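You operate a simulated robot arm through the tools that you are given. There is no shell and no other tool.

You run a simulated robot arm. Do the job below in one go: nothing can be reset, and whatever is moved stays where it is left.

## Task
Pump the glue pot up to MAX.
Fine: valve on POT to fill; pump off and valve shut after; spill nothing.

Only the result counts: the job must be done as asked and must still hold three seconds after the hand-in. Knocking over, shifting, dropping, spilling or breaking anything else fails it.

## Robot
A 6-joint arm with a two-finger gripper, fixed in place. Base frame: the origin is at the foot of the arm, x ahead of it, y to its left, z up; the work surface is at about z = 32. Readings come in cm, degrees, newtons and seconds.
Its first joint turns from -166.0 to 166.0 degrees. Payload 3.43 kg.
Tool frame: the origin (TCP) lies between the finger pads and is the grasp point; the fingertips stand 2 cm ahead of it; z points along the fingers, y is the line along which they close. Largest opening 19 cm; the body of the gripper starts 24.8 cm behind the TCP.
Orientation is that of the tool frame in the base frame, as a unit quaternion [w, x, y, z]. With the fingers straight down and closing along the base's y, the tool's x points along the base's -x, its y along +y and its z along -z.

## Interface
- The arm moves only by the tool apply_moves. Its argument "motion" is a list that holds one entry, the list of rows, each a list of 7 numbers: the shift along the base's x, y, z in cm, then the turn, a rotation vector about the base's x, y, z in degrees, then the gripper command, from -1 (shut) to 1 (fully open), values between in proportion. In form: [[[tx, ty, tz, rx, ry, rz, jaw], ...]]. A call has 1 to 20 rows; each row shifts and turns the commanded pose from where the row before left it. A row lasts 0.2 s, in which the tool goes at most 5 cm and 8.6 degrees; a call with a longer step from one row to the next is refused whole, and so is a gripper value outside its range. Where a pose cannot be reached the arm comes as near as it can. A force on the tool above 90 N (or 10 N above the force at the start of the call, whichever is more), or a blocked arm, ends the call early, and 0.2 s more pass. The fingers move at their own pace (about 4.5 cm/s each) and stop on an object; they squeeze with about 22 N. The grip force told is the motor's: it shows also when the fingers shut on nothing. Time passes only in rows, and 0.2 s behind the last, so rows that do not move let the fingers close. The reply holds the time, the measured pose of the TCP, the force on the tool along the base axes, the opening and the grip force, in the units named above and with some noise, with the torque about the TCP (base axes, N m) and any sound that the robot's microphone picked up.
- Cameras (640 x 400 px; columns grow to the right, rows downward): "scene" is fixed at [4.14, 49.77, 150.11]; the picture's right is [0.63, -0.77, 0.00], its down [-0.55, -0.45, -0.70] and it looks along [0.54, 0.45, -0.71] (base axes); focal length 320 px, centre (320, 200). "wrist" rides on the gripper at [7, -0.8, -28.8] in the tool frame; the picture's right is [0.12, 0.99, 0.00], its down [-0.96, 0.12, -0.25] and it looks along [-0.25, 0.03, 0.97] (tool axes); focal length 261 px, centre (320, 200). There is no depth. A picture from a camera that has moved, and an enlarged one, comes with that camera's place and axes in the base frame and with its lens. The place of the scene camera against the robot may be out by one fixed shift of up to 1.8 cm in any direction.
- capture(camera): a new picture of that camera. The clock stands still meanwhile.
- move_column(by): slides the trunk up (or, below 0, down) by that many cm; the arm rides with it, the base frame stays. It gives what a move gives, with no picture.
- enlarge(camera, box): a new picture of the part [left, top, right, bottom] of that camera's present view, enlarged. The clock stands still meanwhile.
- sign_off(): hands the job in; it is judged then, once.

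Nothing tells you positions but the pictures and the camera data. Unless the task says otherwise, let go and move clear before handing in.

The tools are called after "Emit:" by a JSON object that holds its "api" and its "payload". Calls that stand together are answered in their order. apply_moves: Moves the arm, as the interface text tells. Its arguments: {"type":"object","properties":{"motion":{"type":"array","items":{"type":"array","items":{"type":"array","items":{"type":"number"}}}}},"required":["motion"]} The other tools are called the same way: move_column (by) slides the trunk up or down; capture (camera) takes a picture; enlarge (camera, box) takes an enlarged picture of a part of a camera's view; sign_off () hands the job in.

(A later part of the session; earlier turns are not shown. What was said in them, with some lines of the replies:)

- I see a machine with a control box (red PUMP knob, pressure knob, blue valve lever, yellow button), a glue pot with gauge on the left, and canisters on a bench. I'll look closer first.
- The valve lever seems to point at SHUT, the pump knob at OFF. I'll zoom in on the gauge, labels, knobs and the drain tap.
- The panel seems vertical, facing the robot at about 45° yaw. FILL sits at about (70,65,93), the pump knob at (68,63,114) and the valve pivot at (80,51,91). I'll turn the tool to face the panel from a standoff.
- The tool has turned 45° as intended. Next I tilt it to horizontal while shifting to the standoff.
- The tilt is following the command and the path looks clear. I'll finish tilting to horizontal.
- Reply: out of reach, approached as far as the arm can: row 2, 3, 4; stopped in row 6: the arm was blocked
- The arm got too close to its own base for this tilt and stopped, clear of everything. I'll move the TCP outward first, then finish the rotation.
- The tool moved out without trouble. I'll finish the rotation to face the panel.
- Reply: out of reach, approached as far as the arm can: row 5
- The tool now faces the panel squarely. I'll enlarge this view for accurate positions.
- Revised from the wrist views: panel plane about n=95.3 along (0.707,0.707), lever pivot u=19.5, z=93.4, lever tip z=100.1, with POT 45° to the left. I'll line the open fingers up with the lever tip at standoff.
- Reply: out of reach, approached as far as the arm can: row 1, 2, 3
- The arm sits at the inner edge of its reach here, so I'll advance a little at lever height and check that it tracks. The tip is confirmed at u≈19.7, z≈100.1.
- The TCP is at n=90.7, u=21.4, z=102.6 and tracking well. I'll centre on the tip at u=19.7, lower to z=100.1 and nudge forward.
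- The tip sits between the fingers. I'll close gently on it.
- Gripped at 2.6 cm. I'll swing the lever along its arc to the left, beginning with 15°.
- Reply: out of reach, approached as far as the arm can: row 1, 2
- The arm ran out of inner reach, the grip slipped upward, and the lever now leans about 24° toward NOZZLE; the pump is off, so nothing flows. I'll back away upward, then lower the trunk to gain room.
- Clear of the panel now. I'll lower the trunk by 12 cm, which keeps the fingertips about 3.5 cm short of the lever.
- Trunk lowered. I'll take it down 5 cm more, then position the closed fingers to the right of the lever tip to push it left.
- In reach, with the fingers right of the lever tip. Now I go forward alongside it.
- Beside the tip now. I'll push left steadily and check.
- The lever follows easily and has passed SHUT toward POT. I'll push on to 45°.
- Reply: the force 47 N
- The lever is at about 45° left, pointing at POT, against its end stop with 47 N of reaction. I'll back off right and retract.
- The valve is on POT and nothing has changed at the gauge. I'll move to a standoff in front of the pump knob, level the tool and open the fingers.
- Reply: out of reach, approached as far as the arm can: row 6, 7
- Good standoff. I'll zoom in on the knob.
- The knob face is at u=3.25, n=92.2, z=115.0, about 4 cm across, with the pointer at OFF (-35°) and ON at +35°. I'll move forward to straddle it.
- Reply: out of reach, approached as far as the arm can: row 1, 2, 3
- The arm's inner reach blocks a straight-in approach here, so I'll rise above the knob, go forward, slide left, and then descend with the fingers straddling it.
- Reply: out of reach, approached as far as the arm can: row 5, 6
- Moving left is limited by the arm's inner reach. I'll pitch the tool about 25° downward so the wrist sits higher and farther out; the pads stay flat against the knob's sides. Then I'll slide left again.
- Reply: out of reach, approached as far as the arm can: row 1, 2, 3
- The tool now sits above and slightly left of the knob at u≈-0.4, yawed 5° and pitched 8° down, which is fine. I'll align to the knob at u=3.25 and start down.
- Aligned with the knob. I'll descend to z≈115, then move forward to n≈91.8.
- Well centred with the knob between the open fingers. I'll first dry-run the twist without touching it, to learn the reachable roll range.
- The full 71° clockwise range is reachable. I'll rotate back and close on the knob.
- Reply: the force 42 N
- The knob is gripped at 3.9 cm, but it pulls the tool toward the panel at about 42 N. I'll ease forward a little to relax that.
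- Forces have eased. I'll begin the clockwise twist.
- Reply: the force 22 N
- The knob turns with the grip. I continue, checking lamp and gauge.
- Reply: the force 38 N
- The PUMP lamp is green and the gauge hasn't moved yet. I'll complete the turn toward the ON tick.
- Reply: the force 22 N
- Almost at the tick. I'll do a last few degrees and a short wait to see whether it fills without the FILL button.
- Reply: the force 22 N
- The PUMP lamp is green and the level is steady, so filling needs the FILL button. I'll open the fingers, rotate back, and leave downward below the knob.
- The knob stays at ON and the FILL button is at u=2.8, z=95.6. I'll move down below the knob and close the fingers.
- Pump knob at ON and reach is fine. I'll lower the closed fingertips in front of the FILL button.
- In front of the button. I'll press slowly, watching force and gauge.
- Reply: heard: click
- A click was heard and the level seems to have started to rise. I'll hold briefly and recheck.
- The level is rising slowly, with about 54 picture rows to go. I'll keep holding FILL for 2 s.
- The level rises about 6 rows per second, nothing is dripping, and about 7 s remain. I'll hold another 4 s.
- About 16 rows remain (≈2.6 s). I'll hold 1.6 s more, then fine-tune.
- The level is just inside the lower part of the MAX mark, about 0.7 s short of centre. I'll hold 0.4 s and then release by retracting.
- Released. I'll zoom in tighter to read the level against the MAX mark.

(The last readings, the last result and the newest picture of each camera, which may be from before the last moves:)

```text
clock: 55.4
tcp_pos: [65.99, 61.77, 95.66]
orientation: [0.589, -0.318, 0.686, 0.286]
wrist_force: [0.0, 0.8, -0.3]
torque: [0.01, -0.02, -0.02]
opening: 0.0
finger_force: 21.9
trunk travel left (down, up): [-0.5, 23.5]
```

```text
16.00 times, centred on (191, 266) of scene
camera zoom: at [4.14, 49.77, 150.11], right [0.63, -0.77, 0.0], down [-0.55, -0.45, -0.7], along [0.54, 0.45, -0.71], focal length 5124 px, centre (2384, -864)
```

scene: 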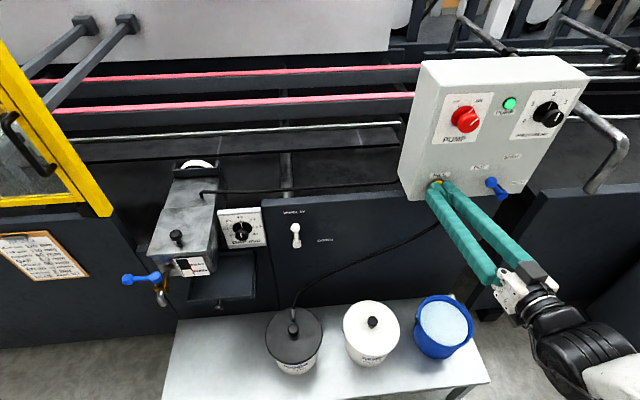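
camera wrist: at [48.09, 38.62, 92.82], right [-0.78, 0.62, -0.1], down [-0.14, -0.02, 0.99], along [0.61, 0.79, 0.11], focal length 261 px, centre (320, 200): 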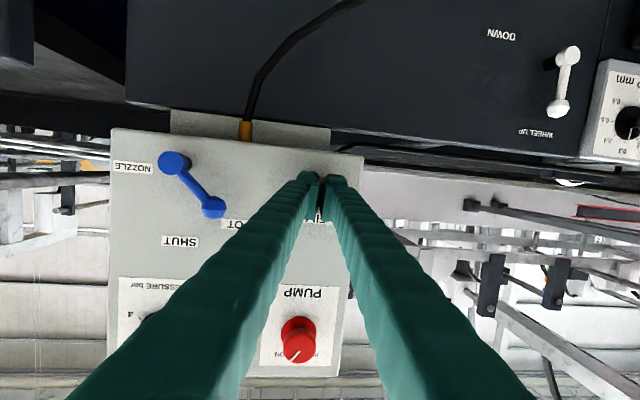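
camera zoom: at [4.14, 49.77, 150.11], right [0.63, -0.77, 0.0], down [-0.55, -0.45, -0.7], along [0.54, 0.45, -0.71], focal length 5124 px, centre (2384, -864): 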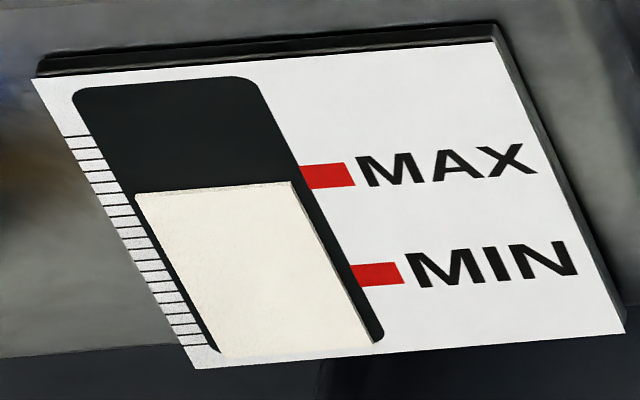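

The level reads at the MAX mark: about 2.5 px below its centre, or right at centre once I allow for the float's parallax. Next is turning the pump off, so I'll rise below the knob, open the fingers and straddle it from below.

Emit:
{"api": "apply_moves", "payload": {"motion": [[[0, 0, 3, 0, 0, 0, -1], [0.1, 0, 3, 0, 0, 0, -1], [0.1, 0, 2.5, 0, 0, 0, -0.158], [0, 0, 0, 0, 0, 0, -0.158], [0, 0, 0, 0, 0, 0, -0.158], [0, 0, 0, 0, 0, 0, -0.158], [0, 0, 0, 0, 0, 0, -0.158], [0, 0, 0, 0, 0, 0, -0.158]]]}}

Emit:
{"api": "capture", "payload": {"camera": "wrist"}}

Emit:
{"api": "enlarge", "payload": {"camera": "scene", "box": [175, 255, 205, 275]}}

```text
clock: 57.2
tcp_pos: [66.06, 61.87, 104.25]
orientation: [0.591, -0.316, 0.686, 0.284]
wrist_force: [-1.3, 0.5, 0.3]
torque: [-0.01, 0.0, 0.04]
opening: 8.01
finger_force: 0.0
trunk travel left (down, up): [-0.5, 23.5]
```

```text
taken
camera wrist: at [47.83, 38.75, 101.33], right [-0.78, 0.62, -0.1], down [-0.15, -0.02, 0.99], along [0.61, 0.78, 0.11], focal length 261 px, centre (320, 200)
```

wrist: 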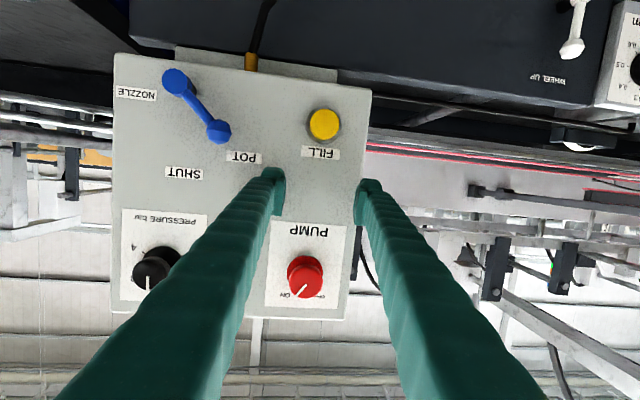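

```text
16.00 times, centred on (190, 265) of scene
camera zoom: at [4.14, 49.77, 150.11], right [0.63, -0.77, 0.0], down [-0.55, -0.45, -0.7], along [0.54, 0.45, -0.71], focal length 5124 px, centre (2400, -840)
```

zoom: 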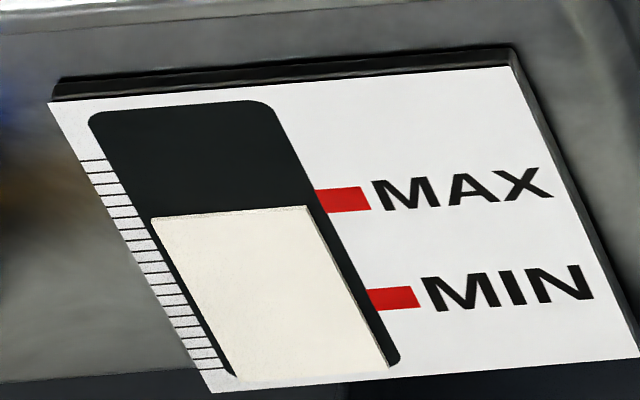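

The level is stable. I rise to straddle the knob and move in.

Emit:
{"api": "apply_moves", "payload": {"motion": [[[0.1, -0.1, 2.7, 0, 0, 0, -0.158], [0.1, -0.1, 2.7, 0, 0, 0, -0.158], [0, 0, 2.7, 0, 0, 0, -0.158], [0, 0, 2.7, 0, 0, 0, -0.158], [0.6, 0.6, 0, 0, 0, 0, -0.158], [0.6, 0.6, 0, 0, 0, 0, -0.158], [0, 0, 0, 0, 0, 0, -0.158]]]}}

Emit:
{"api": "capture", "payload": {"camera": "wrist"}}

```text
clock: 58.8
tcp_pos: [67.45, 62.86, 114.97]
orientation: [0.592, -0.315, 0.686, 0.283]
wrist_force: [0.4, -0.6, 0.1]
torque: [-0.02, 0.0, -0.01]
opening: 7.99
finger_force: 0.1
trunk travel left (down, up): [-0.5, 23.5]
```

```text
taken
camera wrist: at [49.26, 39.75, 112.07], right [-0.78, 0.62, -0.1], down [-0.15, -0.02, 0.99], along [0.61, 0.78, 0.11], focal length 261 px, centre (320, 200)
```

wrist: 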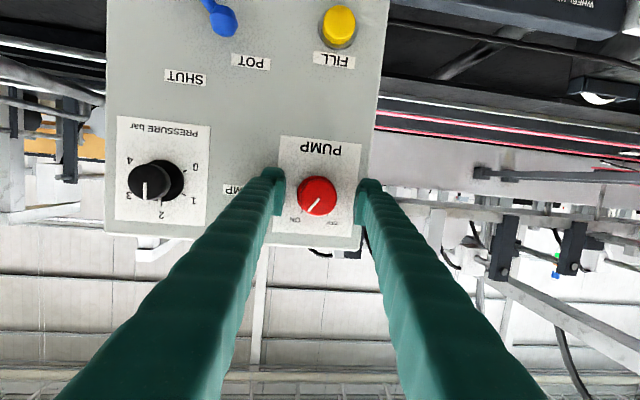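

Straddled and centred. I rotate clockwise 67° with the fingers open, then close.

Emit:
{"api": "apply_moves", "payload": {"motion": [[[0, 0, 0, 5.6, 5.6, 0, -0.158], [0, 0, 0, 5.6, 5.6, 0, -0.158], [0, 0, 0, 5.6, 5.6, 0, -0.158], [0, 0, 0, 5.6, 5.6, 0, -0.158], [0, 0, 0, 5.6, 5.6, 0, -0.158], [0, 0, 0, 5.6, 5.6, 0, -0.158], [0, 0, 0, 5.6, 5.6, 0, -0.158], [0, 0, 0, 5.6, 5.6, 0, -0.158], [0, 0, 0, 3.0, 3.0, 0, -0.158], [0, 0, 0, 0, 0, 0, -0.158], [0, 0, 0, 0, 0, 0, -1], [0, 0, 0, 0, 0, 0, -1], [0, 0, 0, 0, 0, 0, -1], [0, 0, 0, 0, 0, 0, -1]]]}}

Emit:
{"api": "enlarge", "payload": {"camera": "wrist", "box": [250, 120, 390, 260]}}

```text
clock: 61.8
tcp_pos: [67.55, 62.69, 114.94]
orientation: [0.346, 0.083, 0.692, 0.629]
wrist_force: [15.6, 17.2, 4.9]
torque: [-0.57, 0.5, -0.3]
opening: 3.87
finger_force: 42.6
trunk travel left (down, up): [-0.5, 23.5]
```

```text
2.86 times, centred on (320, 190) of wrist
camera zoom: at [45.88, 43.18, 110.66], right [-0.41, 0.26, 0.88], down [0.54, -0.71, 0.46], along [0.74, 0.66, 0.15], focal length 745 px, centre (320, 229)
```

zoom: 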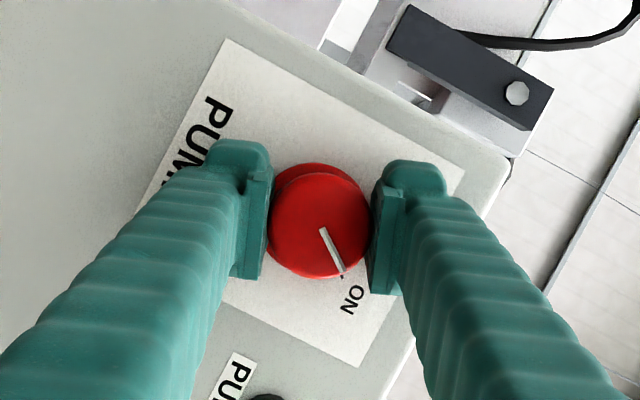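

Gripped. I now twist counter-clockwise back to OFF.

Emit:
{"api": "apply_moves", "payload": {"motion": [[[0.1, 0.1, 0, -5, -5, 0, -1], [0, 0, 0, -5, -5, 0, -1], [0, 0, 0, -5, -5, 0, -1], [0, 0, 0, -5, -5, 0, -1], [0, 0, 0, -5, -5, 0, -1], [0, 0, 0, -5, -5, 0, -1], [0, 0, 0, -5, -5, 0, -1]]]}}

Emit:
{"api": "enlarge", "payload": {"camera": "wrist", "box": [250, 120, 390, 260]}}

Emit:
{"api": "capture", "payload": {"camera": "scene"}}

```text
clock: 63.4
tcp_pos: [67.84, 62.91, 114.93]
orientation: [0.542, -0.216, 0.712, 0.391]
wrist_force: [8.2, 5.7, -6.6]
torque: [-0.13, 0.16, -0.81]
opening: 3.84
finger_force: 44.9
trunk travel left (down, up): [-0.5, 23.5]
```

```text
2.86 times, centred on (320, 190) of wrist
camera zoom: at [48.72, 40.59, 111.05], right [-0.76, 0.61, 0.21], down [0.07, -0.24, 0.97], along [0.64, 0.75, 0.14], focal length 745 px, centre (320, 229)
```

zoom: 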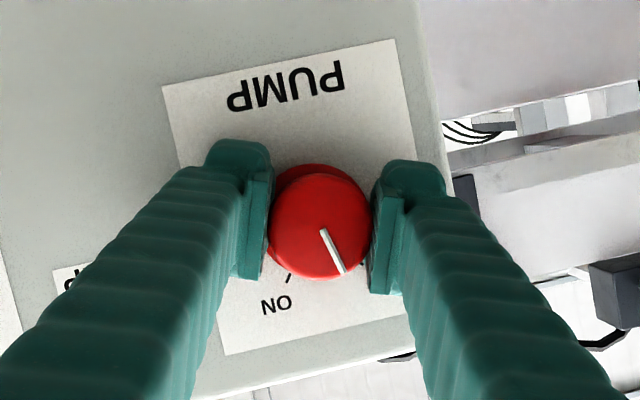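

```text
taken
```

scene: 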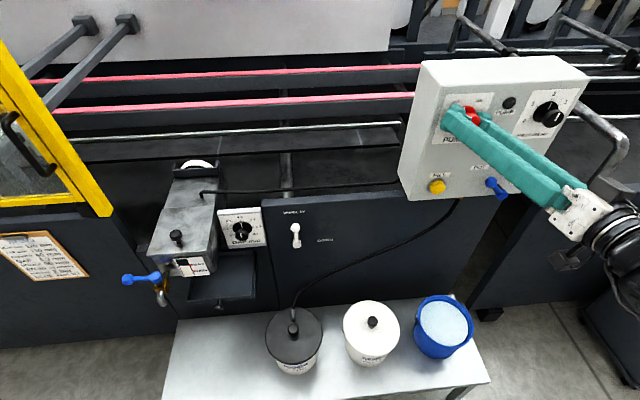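

The lamp is out. I'll finish the last 18° to the OFF tick.

Emit:
{"api": "apply_moves", "payload": {"motion": [[[0, 0, 0, -5, -5, 0, -1], [0, 0, 0, -5, -5, 0, -1], [0, 0, 0, -3.0, -3.0, 0, -1], [0, 0, 0, 0, 0, 0, -1]]]}}

Emit:
{"api": "enlarge", "payload": {"camera": "wrist", "box": [250, 120, 390, 260]}}

```text
clock: 64.4
tcp_pos: [67.69, 62.91, 114.81]
orientation: [0.591, -0.317, 0.687, 0.28]
wrist_force: [16.9, 4.8, -12.0]
torque: [-0.08, 0.15, -0.72]
opening: 3.84
finger_force: 44.8
trunk travel left (down, up): [-0.5, 23.5]
```

```text
2.86 times, centred on (320, 190) of wrist
camera zoom: at [49.53, 39.82, 112.0], right [-0.77, 0.62, -0.11], down [-0.15, -0.01, 0.99], along [0.62, 0.78, 0.1], focal length 745 px, centre (320, 229)
```

zoom: 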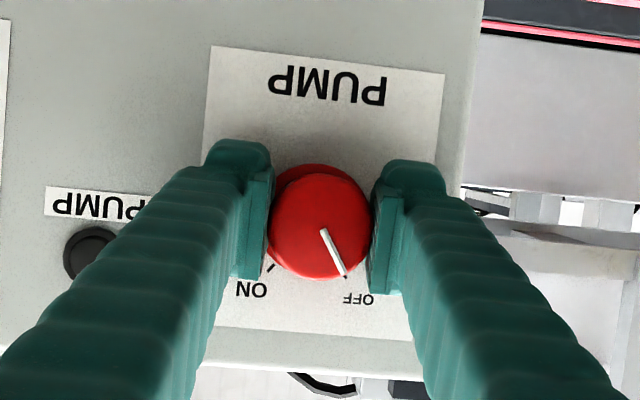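

The pointer is on OFF and the lamp is out. I'll release, drop below the knob and close the fingers.

Emit:
{"api": "apply_moves", "payload": {"motion": [[[0, 0, 0, 0, 0, 0, -0.158], [0, 0, 0, 0, 0, 0, -0.158], [0, 0, 0, 0, 0, 0, -0.158], [0, 0, 0, 0, 0, 0, -0.158], [-0.3, -0.3, -1.5, 0, 0, 0, -0.158], [-0.3, -0.3, -2.5, 0, 0, 0, -0.158], [-0.3, -0.3, -2.5, 0, 0, 0, -0.158], [-0.3, -0.3, -2.5, 0, 0, 0, -0.158], [0, 0, -2, 0, 0, 0, -1], [0, 0, 0, 0, 0, 0, -1], [0, 0, 0, 0, 0, 0, -1], [0, 0, 0, 0, 0, 0, -1]]]}}

Emit:
{"api": "capture", "payload": {"camera": "wrist"}}

Emit:
{"api": "enlarge", "payload": {"camera": "scene", "box": [400, 40, 600, 210]}}

```text
clock: 67.0
tcp_pos: [66.38, 61.7, 103.97]
orientation: [0.592, -0.317, 0.685, 0.282]
wrist_force: [0.3, -0.2, 0.3]
torque: [0.0, 0.0, -0.02]
opening: 0.01
finger_force: 8.1
trunk travel left (down, up): [-0.5, 23.5]
```

```text
taken
camera wrist: at [48.12, 38.66, 101.12], right [-0.77, 0.62, -0.11], down [-0.15, -0.02, 0.99], along [0.61, 0.78, 0.11], focal length 261 px, centre (320, 200)
```

wrist: 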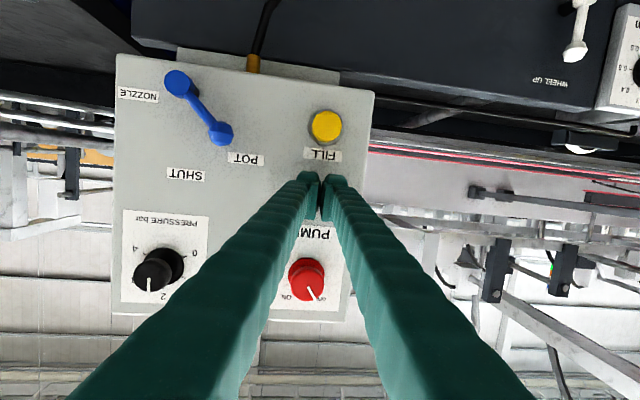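

```text
2.35 times, centred on (500, 125) of scene
camera zoom: at [4.14, 49.77, 150.11], right [0.63, -0.77, 0.0], down [-0.55, -0.45, -0.7], along [0.54, 0.45, -0.71], focal length 754 px, centre (-104, 376)
```

zoom: 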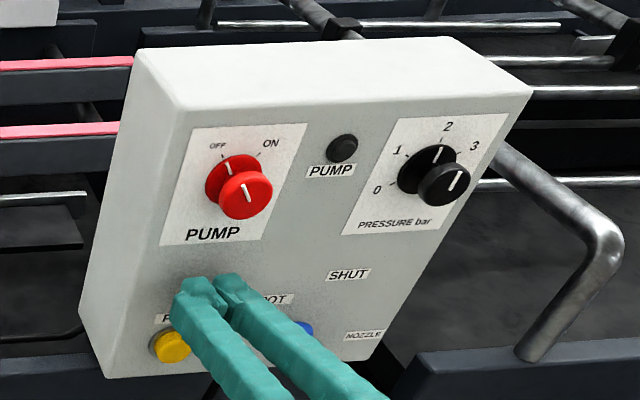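

The pump is off. I'll position the closed fingers to the left of the lever tip.

Emit:
{"api": "apply_moves", "payload": {"motion": [[[2.2, -2.2, -1.8, 0, 0, 0, -1], [2.1, -2.1, -1.8, 0, 0, 0, -1], [0.8, 0.8, 0, 0, 0, 0, -1], [0, 0, 0, 0, 0, 0, -1]]]}}

Emit:
{"api": "enlarge", "payload": {"camera": "wrist", "box": [160, 60, 400, 210]}}

Emit:
{"api": "enlarge", "payload": {"camera": "scene", "box": [440, 120, 600, 220]}}

```text
clock: 68.0
tcp_pos: [71.44, 58.28, 100.43]
orientation: [0.592, -0.317, 0.686, 0.281]
wrist_force: [-0.7, 0.2, 0.0]
torque: [-0.02, 0.01, 0.01]
opening: 0.0
finger_force: 21.7
trunk travel left (down, up): [-0.5, 23.5]
```

```text
2.67 times, centred on (280, 135) of wrist
camera zoom: at [53.26, 35.24, 97.53], right [-0.77, 0.62, -0.11], down [-0.15, -0.02, 0.99], along [0.61, 0.78, 0.11], focal length 695 px, centre (427, 373)
```

zoom: 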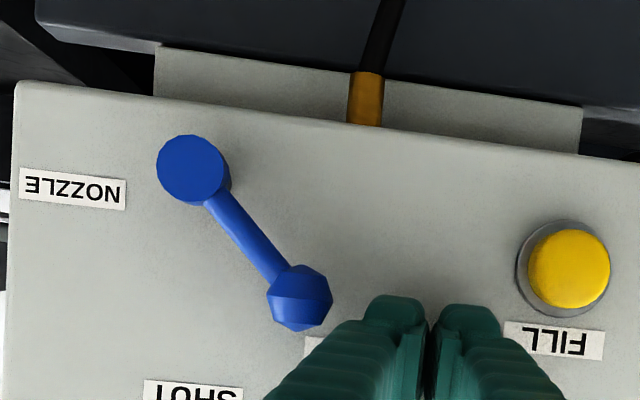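

```text
4.00 times, centred on (520, 170) of scene
camera zoom: at [4.14, 49.77, 150.11], right [0.63, -0.77, 0.0], down [-0.55, -0.45, -0.7], along [0.54, 0.45, -0.71], focal length 1281 px, centre (-480, 320)
```

zoom: 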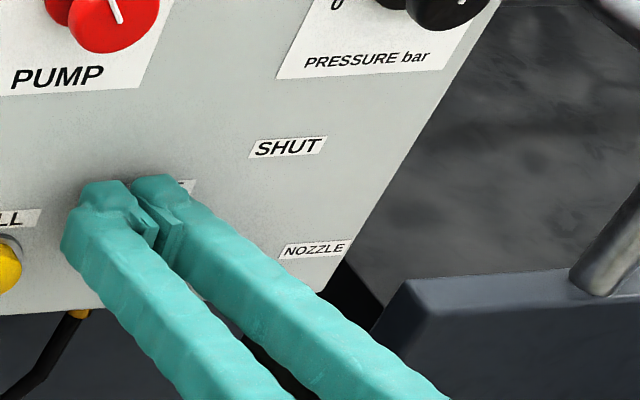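

I'll lower slightly for better overlap and push right toward SHUT, stopping a bit short.

Emit:
{"api": "apply_moves", "payload": {"motion": [[[0, 0, -1.2, 0, 0, 0, -1], [0.7, -0.7, 0, 0, 0, 0, -1], [0.7, -0.7, 0, 0, 0, 0, -1], [0.65, -0.65, 0, 0, 0, 0, -1], [0.65, -0.65, 0, 0, 0, 0, -1], [0.65, -0.65, 0, 0, 0, 0, -1], [0.65, -0.65, 0, 0, 0, 0, -1], [0.5, -0.5, 0, 0, 0, 0, -1], [0, 0, 0, 0, 0, 0, -1]]]}}

Emit:
{"api": "enlarge", "payload": {"camera": "wrist", "box": [200, 60, 440, 210]}}

Emit:
{"api": "enlarge", "payload": {"camera": "scene", "box": [440, 120, 600, 220]}}

```text
clock: 70.0
tcp_pos: [76.09, 53.5, 99.13]
orientation: [0.591, -0.318, 0.686, 0.282]
wrist_force: [0.0, -0.5, -1.3]
torque: [0.0, -0.01, 0.02]
opening: 0.01
finger_force: 22.6
trunk travel left (down, up): [-0.5, 23.5]
```

```text
2.67 times, centred on (320, 135) of wrist
camera zoom: at [57.81, 30.57, 96.29], right [-0.77, 0.62, -0.11], down [-0.15, -0.02, 0.99], along [0.61, 0.78, 0.11], focal length 695 px, centre (320, 373)
```

zoom: 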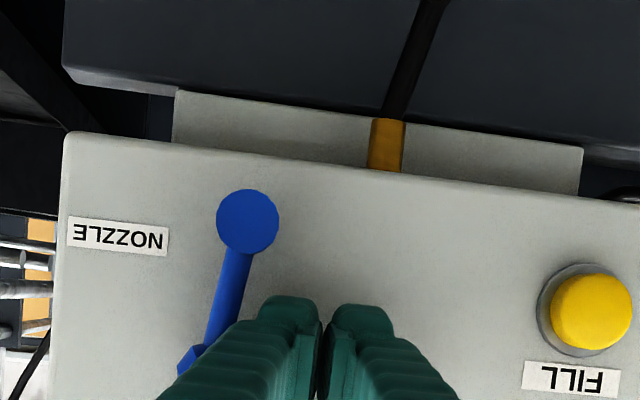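

```text
4.00 times, centred on (520, 170) of scene
camera zoom: at [4.14, 49.77, 150.11], right [0.63, -0.77, 0.0], down [-0.55, -0.45, -0.7], along [0.54, 0.45, -0.71], focal length 1281 px, centre (-480, 320)
```

zoom: 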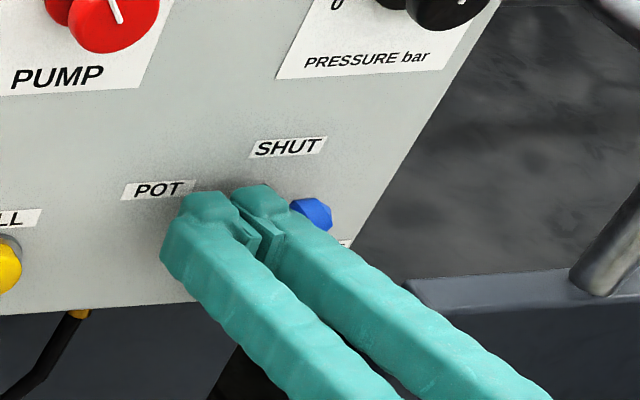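

The lever is near SHUT, possibly slightly past. I'll back off left, retract and look.

Emit:
{"api": "apply_moves", "payload": {"motion": [[[-0.7, 0.7, 0, 0, 0, 0, -1], [-1.3, -1.3, 0, 0, 0, 0, -1], [-1.3, -1.3, 0, 0, 0, 0, -1], [-2, 2, 0, 0, 0, 0, -1], [0, 0, 0, 0, 0, 0, -1]]]}}

Emit:
{"api": "capture", "payload": {"camera": "wrist"}}

Emit:
{"api": "enlarge", "payload": {"camera": "scene", "box": [440, 120, 600, 220]}}

```text
clock: 71.2
tcp_pos: [70.61, 53.74, 99.32]
orientation: [0.592, -0.318, 0.685, 0.282]
wrist_force: [-0.4, 0.8, -0.3]
torque: [0.01, 0.01, 0.01]
opening: 0.01
finger_force: 21.8
trunk travel left (down, up): [-0.5, 23.5]
```

```text
taken
camera wrist: at [52.42, 30.72, 96.41], right [-0.77, 0.62, -0.11], down [-0.15, -0.02, 0.99], along [0.61, 0.78, 0.11], focal length 261 px, centre (320, 200)
```

wrist: 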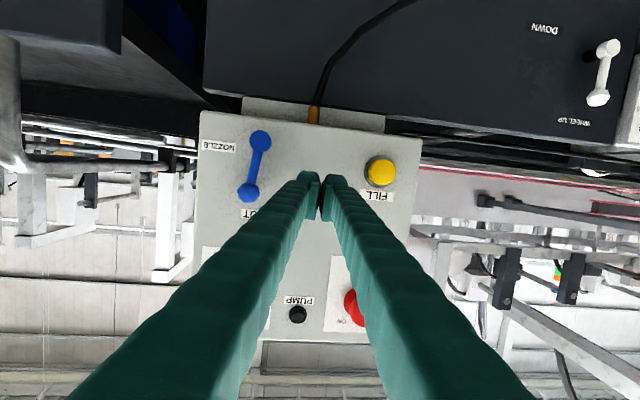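

```text
4.00 times, centred on (520, 170) of scene
camera zoom: at [4.14, 49.77, 150.11], right [0.63, -0.77, 0.0], down [-0.55, -0.45, -0.7], along [0.54, 0.45, -0.71], focal length 1281 px, centre (-480, 320)
```

zoom: 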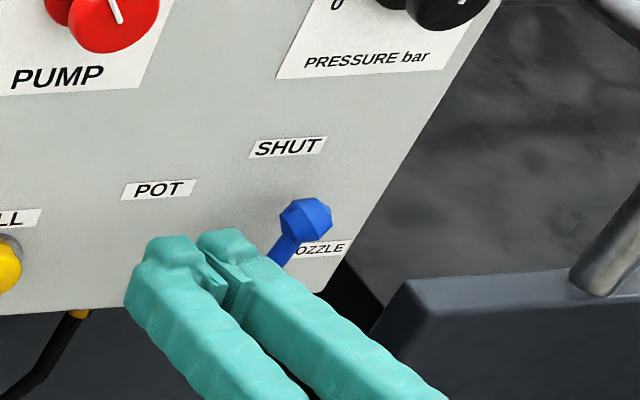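

The lever leans about 8° past SHUT, because the fingers are thicker than I assumed. I'll go round to its right side and nudge it back.

Emit:
{"api": "apply_moves", "payload": {"motion": [[[-0.7, -0.7, 0.5, 0, 0, 0, -1], [2.6, -2.6, 0.5, 0, 0, 0, -1], [2.6, -2.6, 0, 0, 0, 0, -1], [2.6, -2.6, 0, 0, 0, 0, -1], [2.7, -2.7, 0, 0, 0, 0, -1], [0, 0, 0, 0, 0, 0, -1]]]}}

Emit:
{"api": "enlarge", "payload": {"camera": "wrist", "box": [240, 60, 480, 210]}}

Emit:
{"api": "enlarge", "payload": {"camera": "scene", "box": [440, 120, 600, 220]}}

```text
clock: 72.6
tcp_pos: [80.47, 42.28, 100.01]
orientation: [0.592, -0.317, 0.685, 0.282]
wrist_force: [0.5, 0.5, 0.2]
torque: [-0.02, 0.0, 0.02]
opening: 0.01
finger_force: 22.2
trunk travel left (down, up): [-0.5, 23.5]
```

```text
2.67 times, centred on (360, 135) of wrist
camera zoom: at [62.22, 19.22, 97.1], right [-0.77, 0.62, -0.11], down [-0.15, -0.02, 0.99], along [0.61, 0.78, 0.11], focal length 695 px, centre (213, 373)
```

zoom: 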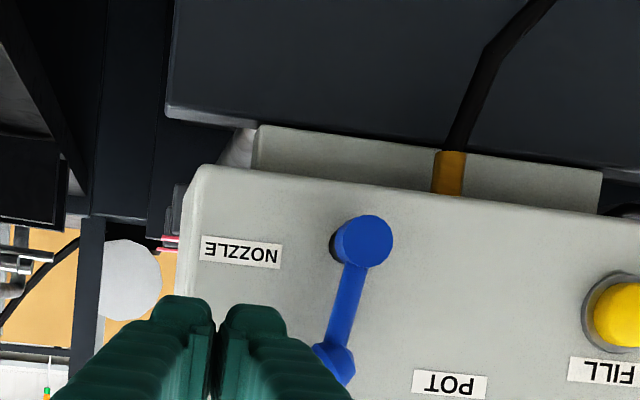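

```text
4.00 times, centred on (520, 170) of scene
camera zoom: at [4.14, 49.77, 150.11], right [0.63, -0.77, 0.0], down [-0.55, -0.45, -0.7], along [0.54, 0.45, -0.71], focal length 1281 px, centre (-480, 320)
```

zoom: 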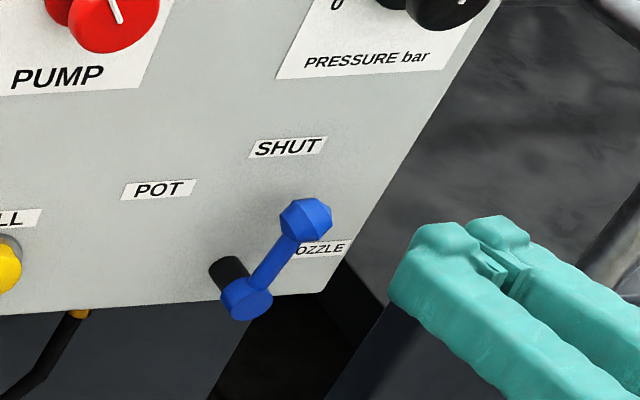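

I'll advance alongside and nudge left in small steps.

Emit:
{"api": "apply_moves", "payload": {"motion": [[[1.2, 1.2, 0, 0, 0, 0, -1], [1.2, 1.2, 0, 0, 0, 0, -1], [1.1, 1.1, 0, 0, 0, 0, -1], [-0.7, 0.7, 0, 0, 0, 0, -1], [-0.7, 0.7, 0, 0, 0, 0, -1], [-0.35, 0.35, 0, 0, 0, 0, -1], [0, 0, 0, 0, 0, 0, -1]]]}}

Emit:
{"api": "enlarge", "payload": {"camera": "scene", "box": [440, 120, 600, 220]}}

Emit:
{"api": "enlarge", "payload": {"camera": "wrist", "box": [240, 60, 480, 210]}}

```text
clock: 74.2
tcp_pos: [82.26, 47.81, 100.12]
orientation: [0.592, -0.317, 0.685, 0.282]
wrist_force: [1.2, -0.1, 0.2]
torque: [0.03, 0.02, 0.02]
opening: 0.0
finger_force: 21.8
trunk travel left (down, up): [-0.5, 23.5]
```

```text
4.00 times, centred on (520, 170) of scene
camera zoom: at [4.14, 49.77, 150.11], right [0.63, -0.77, 0.0], down [-0.55, -0.45, -0.7], along [0.54, 0.45, -0.71], focal length 1281 px, centre (-480, 320)
```

zoom: 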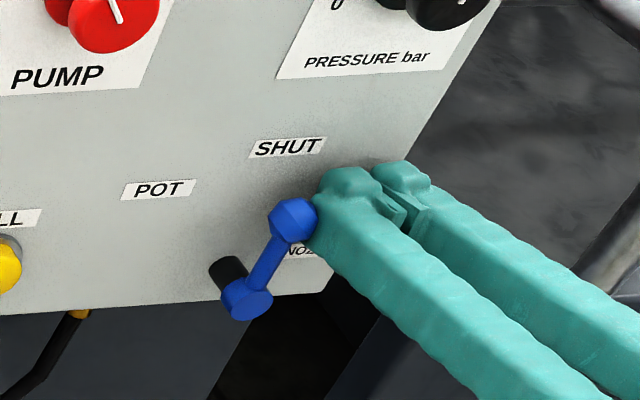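

```text
2.67 times, centred on (360, 135) of wrist
camera zoom: at [63.95, 24.78, 97.23], right [-0.77, 0.62, -0.11], down [-0.15, -0.02, 0.99], along [0.61, 0.78, 0.11], focal length 695 px, centre (213, 373)
```

zoom: 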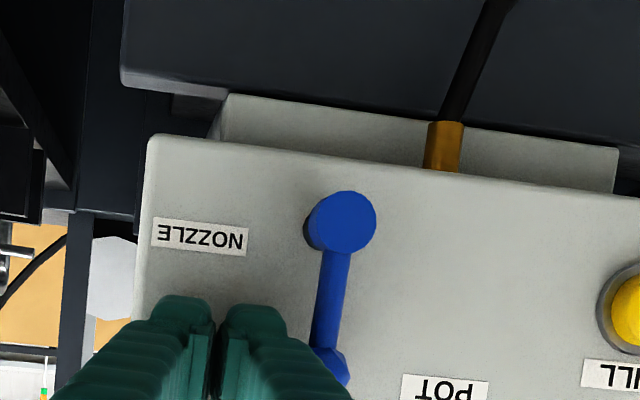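

The lever is back at its original SHUT position in the scene view, to within about 1°. I'll back off right and retract to verify.

Emit:
{"api": "apply_moves", "payload": {"motion": [[[0.9, -0.9, 0, 0, 0, 0, -1], [0.9, -0.9, 0, 0, 0, 0, -1], [-1.5, -1.5, 0, 0, 0, 0, -1], [-1.5, -1.5, 0, 0, 0, 0, -1], [-1, -1, 0, 0, 0, 0, -1], [0, 0, 0, 0, 0, 0, -1]]]}}

Emit:
{"api": "enlarge", "payload": {"camera": "scene", "box": [450, 140, 540, 205]}}

Emit:
{"api": "enlarge", "payload": {"camera": "wrist", "box": [240, 60, 480, 210]}}

Emit:
{"api": "enlarge", "payload": {"camera": "scene", "box": [175, 255, 205, 275]}}

Emit:
{"api": "capture", "payload": {"camera": "scene"}}

```text
clock: 75.6
tcp_pos: [79.92, 42.06, 100.06]
orientation: [0.592, -0.317, 0.685, 0.282]
wrist_force: [0.9, -0.3, -0.2]
torque: [-0.05, 0.01, -0.02]
opening: 0.0
finger_force: 21.9
trunk travel left (down, up): [-0.5, 23.5]
```

```text
6.15 times, centred on (495, 172) of scene
camera zoom: at [4.14, 49.77, 150.11], right [0.63, -0.77, 0.0], down [-0.55, -0.45, -0.7], along [0.54, 0.45, -0.71], focal length 1971 px, centre (-757, 369)
```

zoom: 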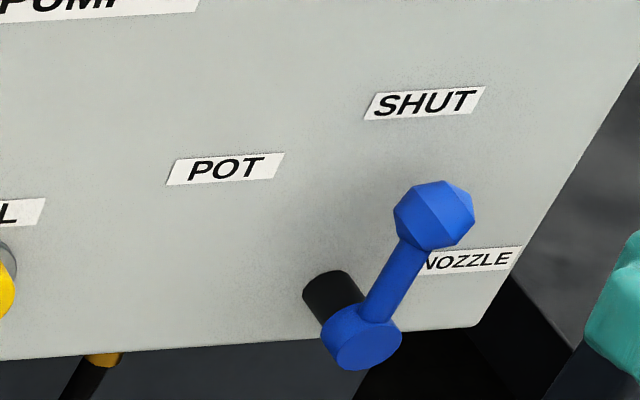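

```text
2.67 times, centred on (360, 135) of wrist
camera zoom: at [61.73, 18.96, 97.29], right [-0.77, 0.62, -0.11], down [-0.15, -0.02, 0.99], along [0.61, 0.78, 0.11], focal length 695 px, centre (213, 373)
```

zoom: 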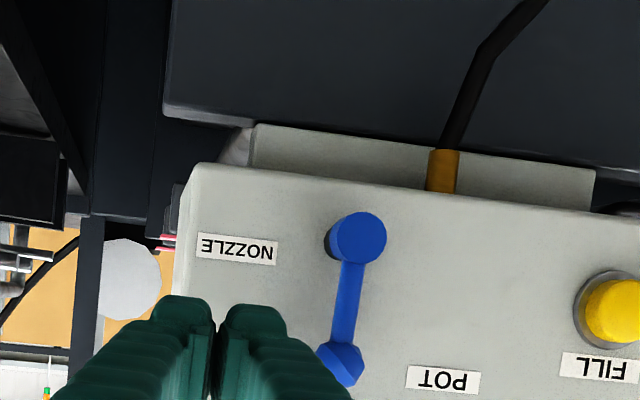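

```text
16.00 times, centred on (190, 265) of scene
camera zoom: at [4.14, 49.77, 150.11], right [0.63, -0.77, 0.0], down [-0.55, -0.45, -0.7], along [0.54, 0.45, -0.71], focal length 5124 px, centre (2400, -840)
```

zoom: 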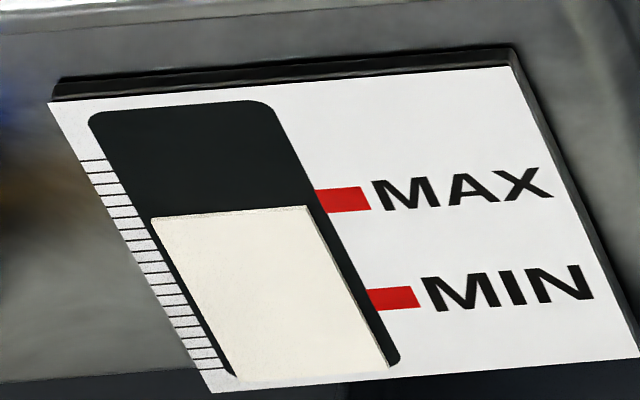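

```text
taken
```

scene: 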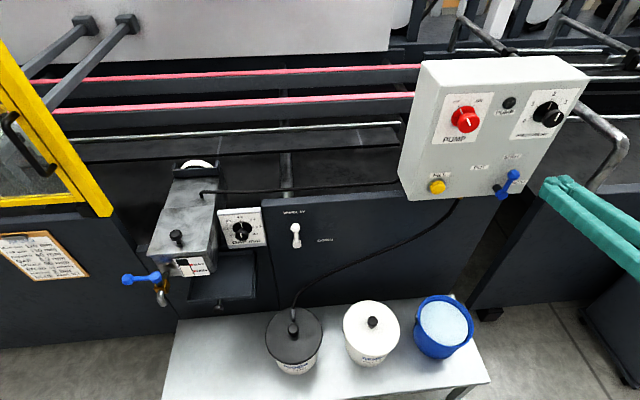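

The lever points at SHUT as it did at the start, the pump knob is at OFF with its lamp out, and the gauge holds at MAX. No spill is visible and the arm is clear, so I'm handing in.

Emit:
{"api": "sign_off", "payload": {}}

```text
The job is handed in.
```

The glue pot is filled to MAX, the pump knob is at OFF with its lamp out, and the valve is back on SHUT. I saw no spill, the gauge held steady after filling, and the arm is clear of the panel. I have not seen the judged result.

- **Level:** it reads on the MAX mark, within about 1 mm of its centre.
- **Valve swing:** on the first try the grip slipped and the lever swung about 24° toward NOZZLE, with the pump off. I then set it fully on POT and filled from there. On closing, it went about 8° past SHUT before I nudged it back to within about 2°.
- **Glue type:** the hose draws from the black-lidded pot, whose label I read as COLD SET, while the job card calls for FAST SET. You didn't ask for a change of glue, so I left the hose where it was.
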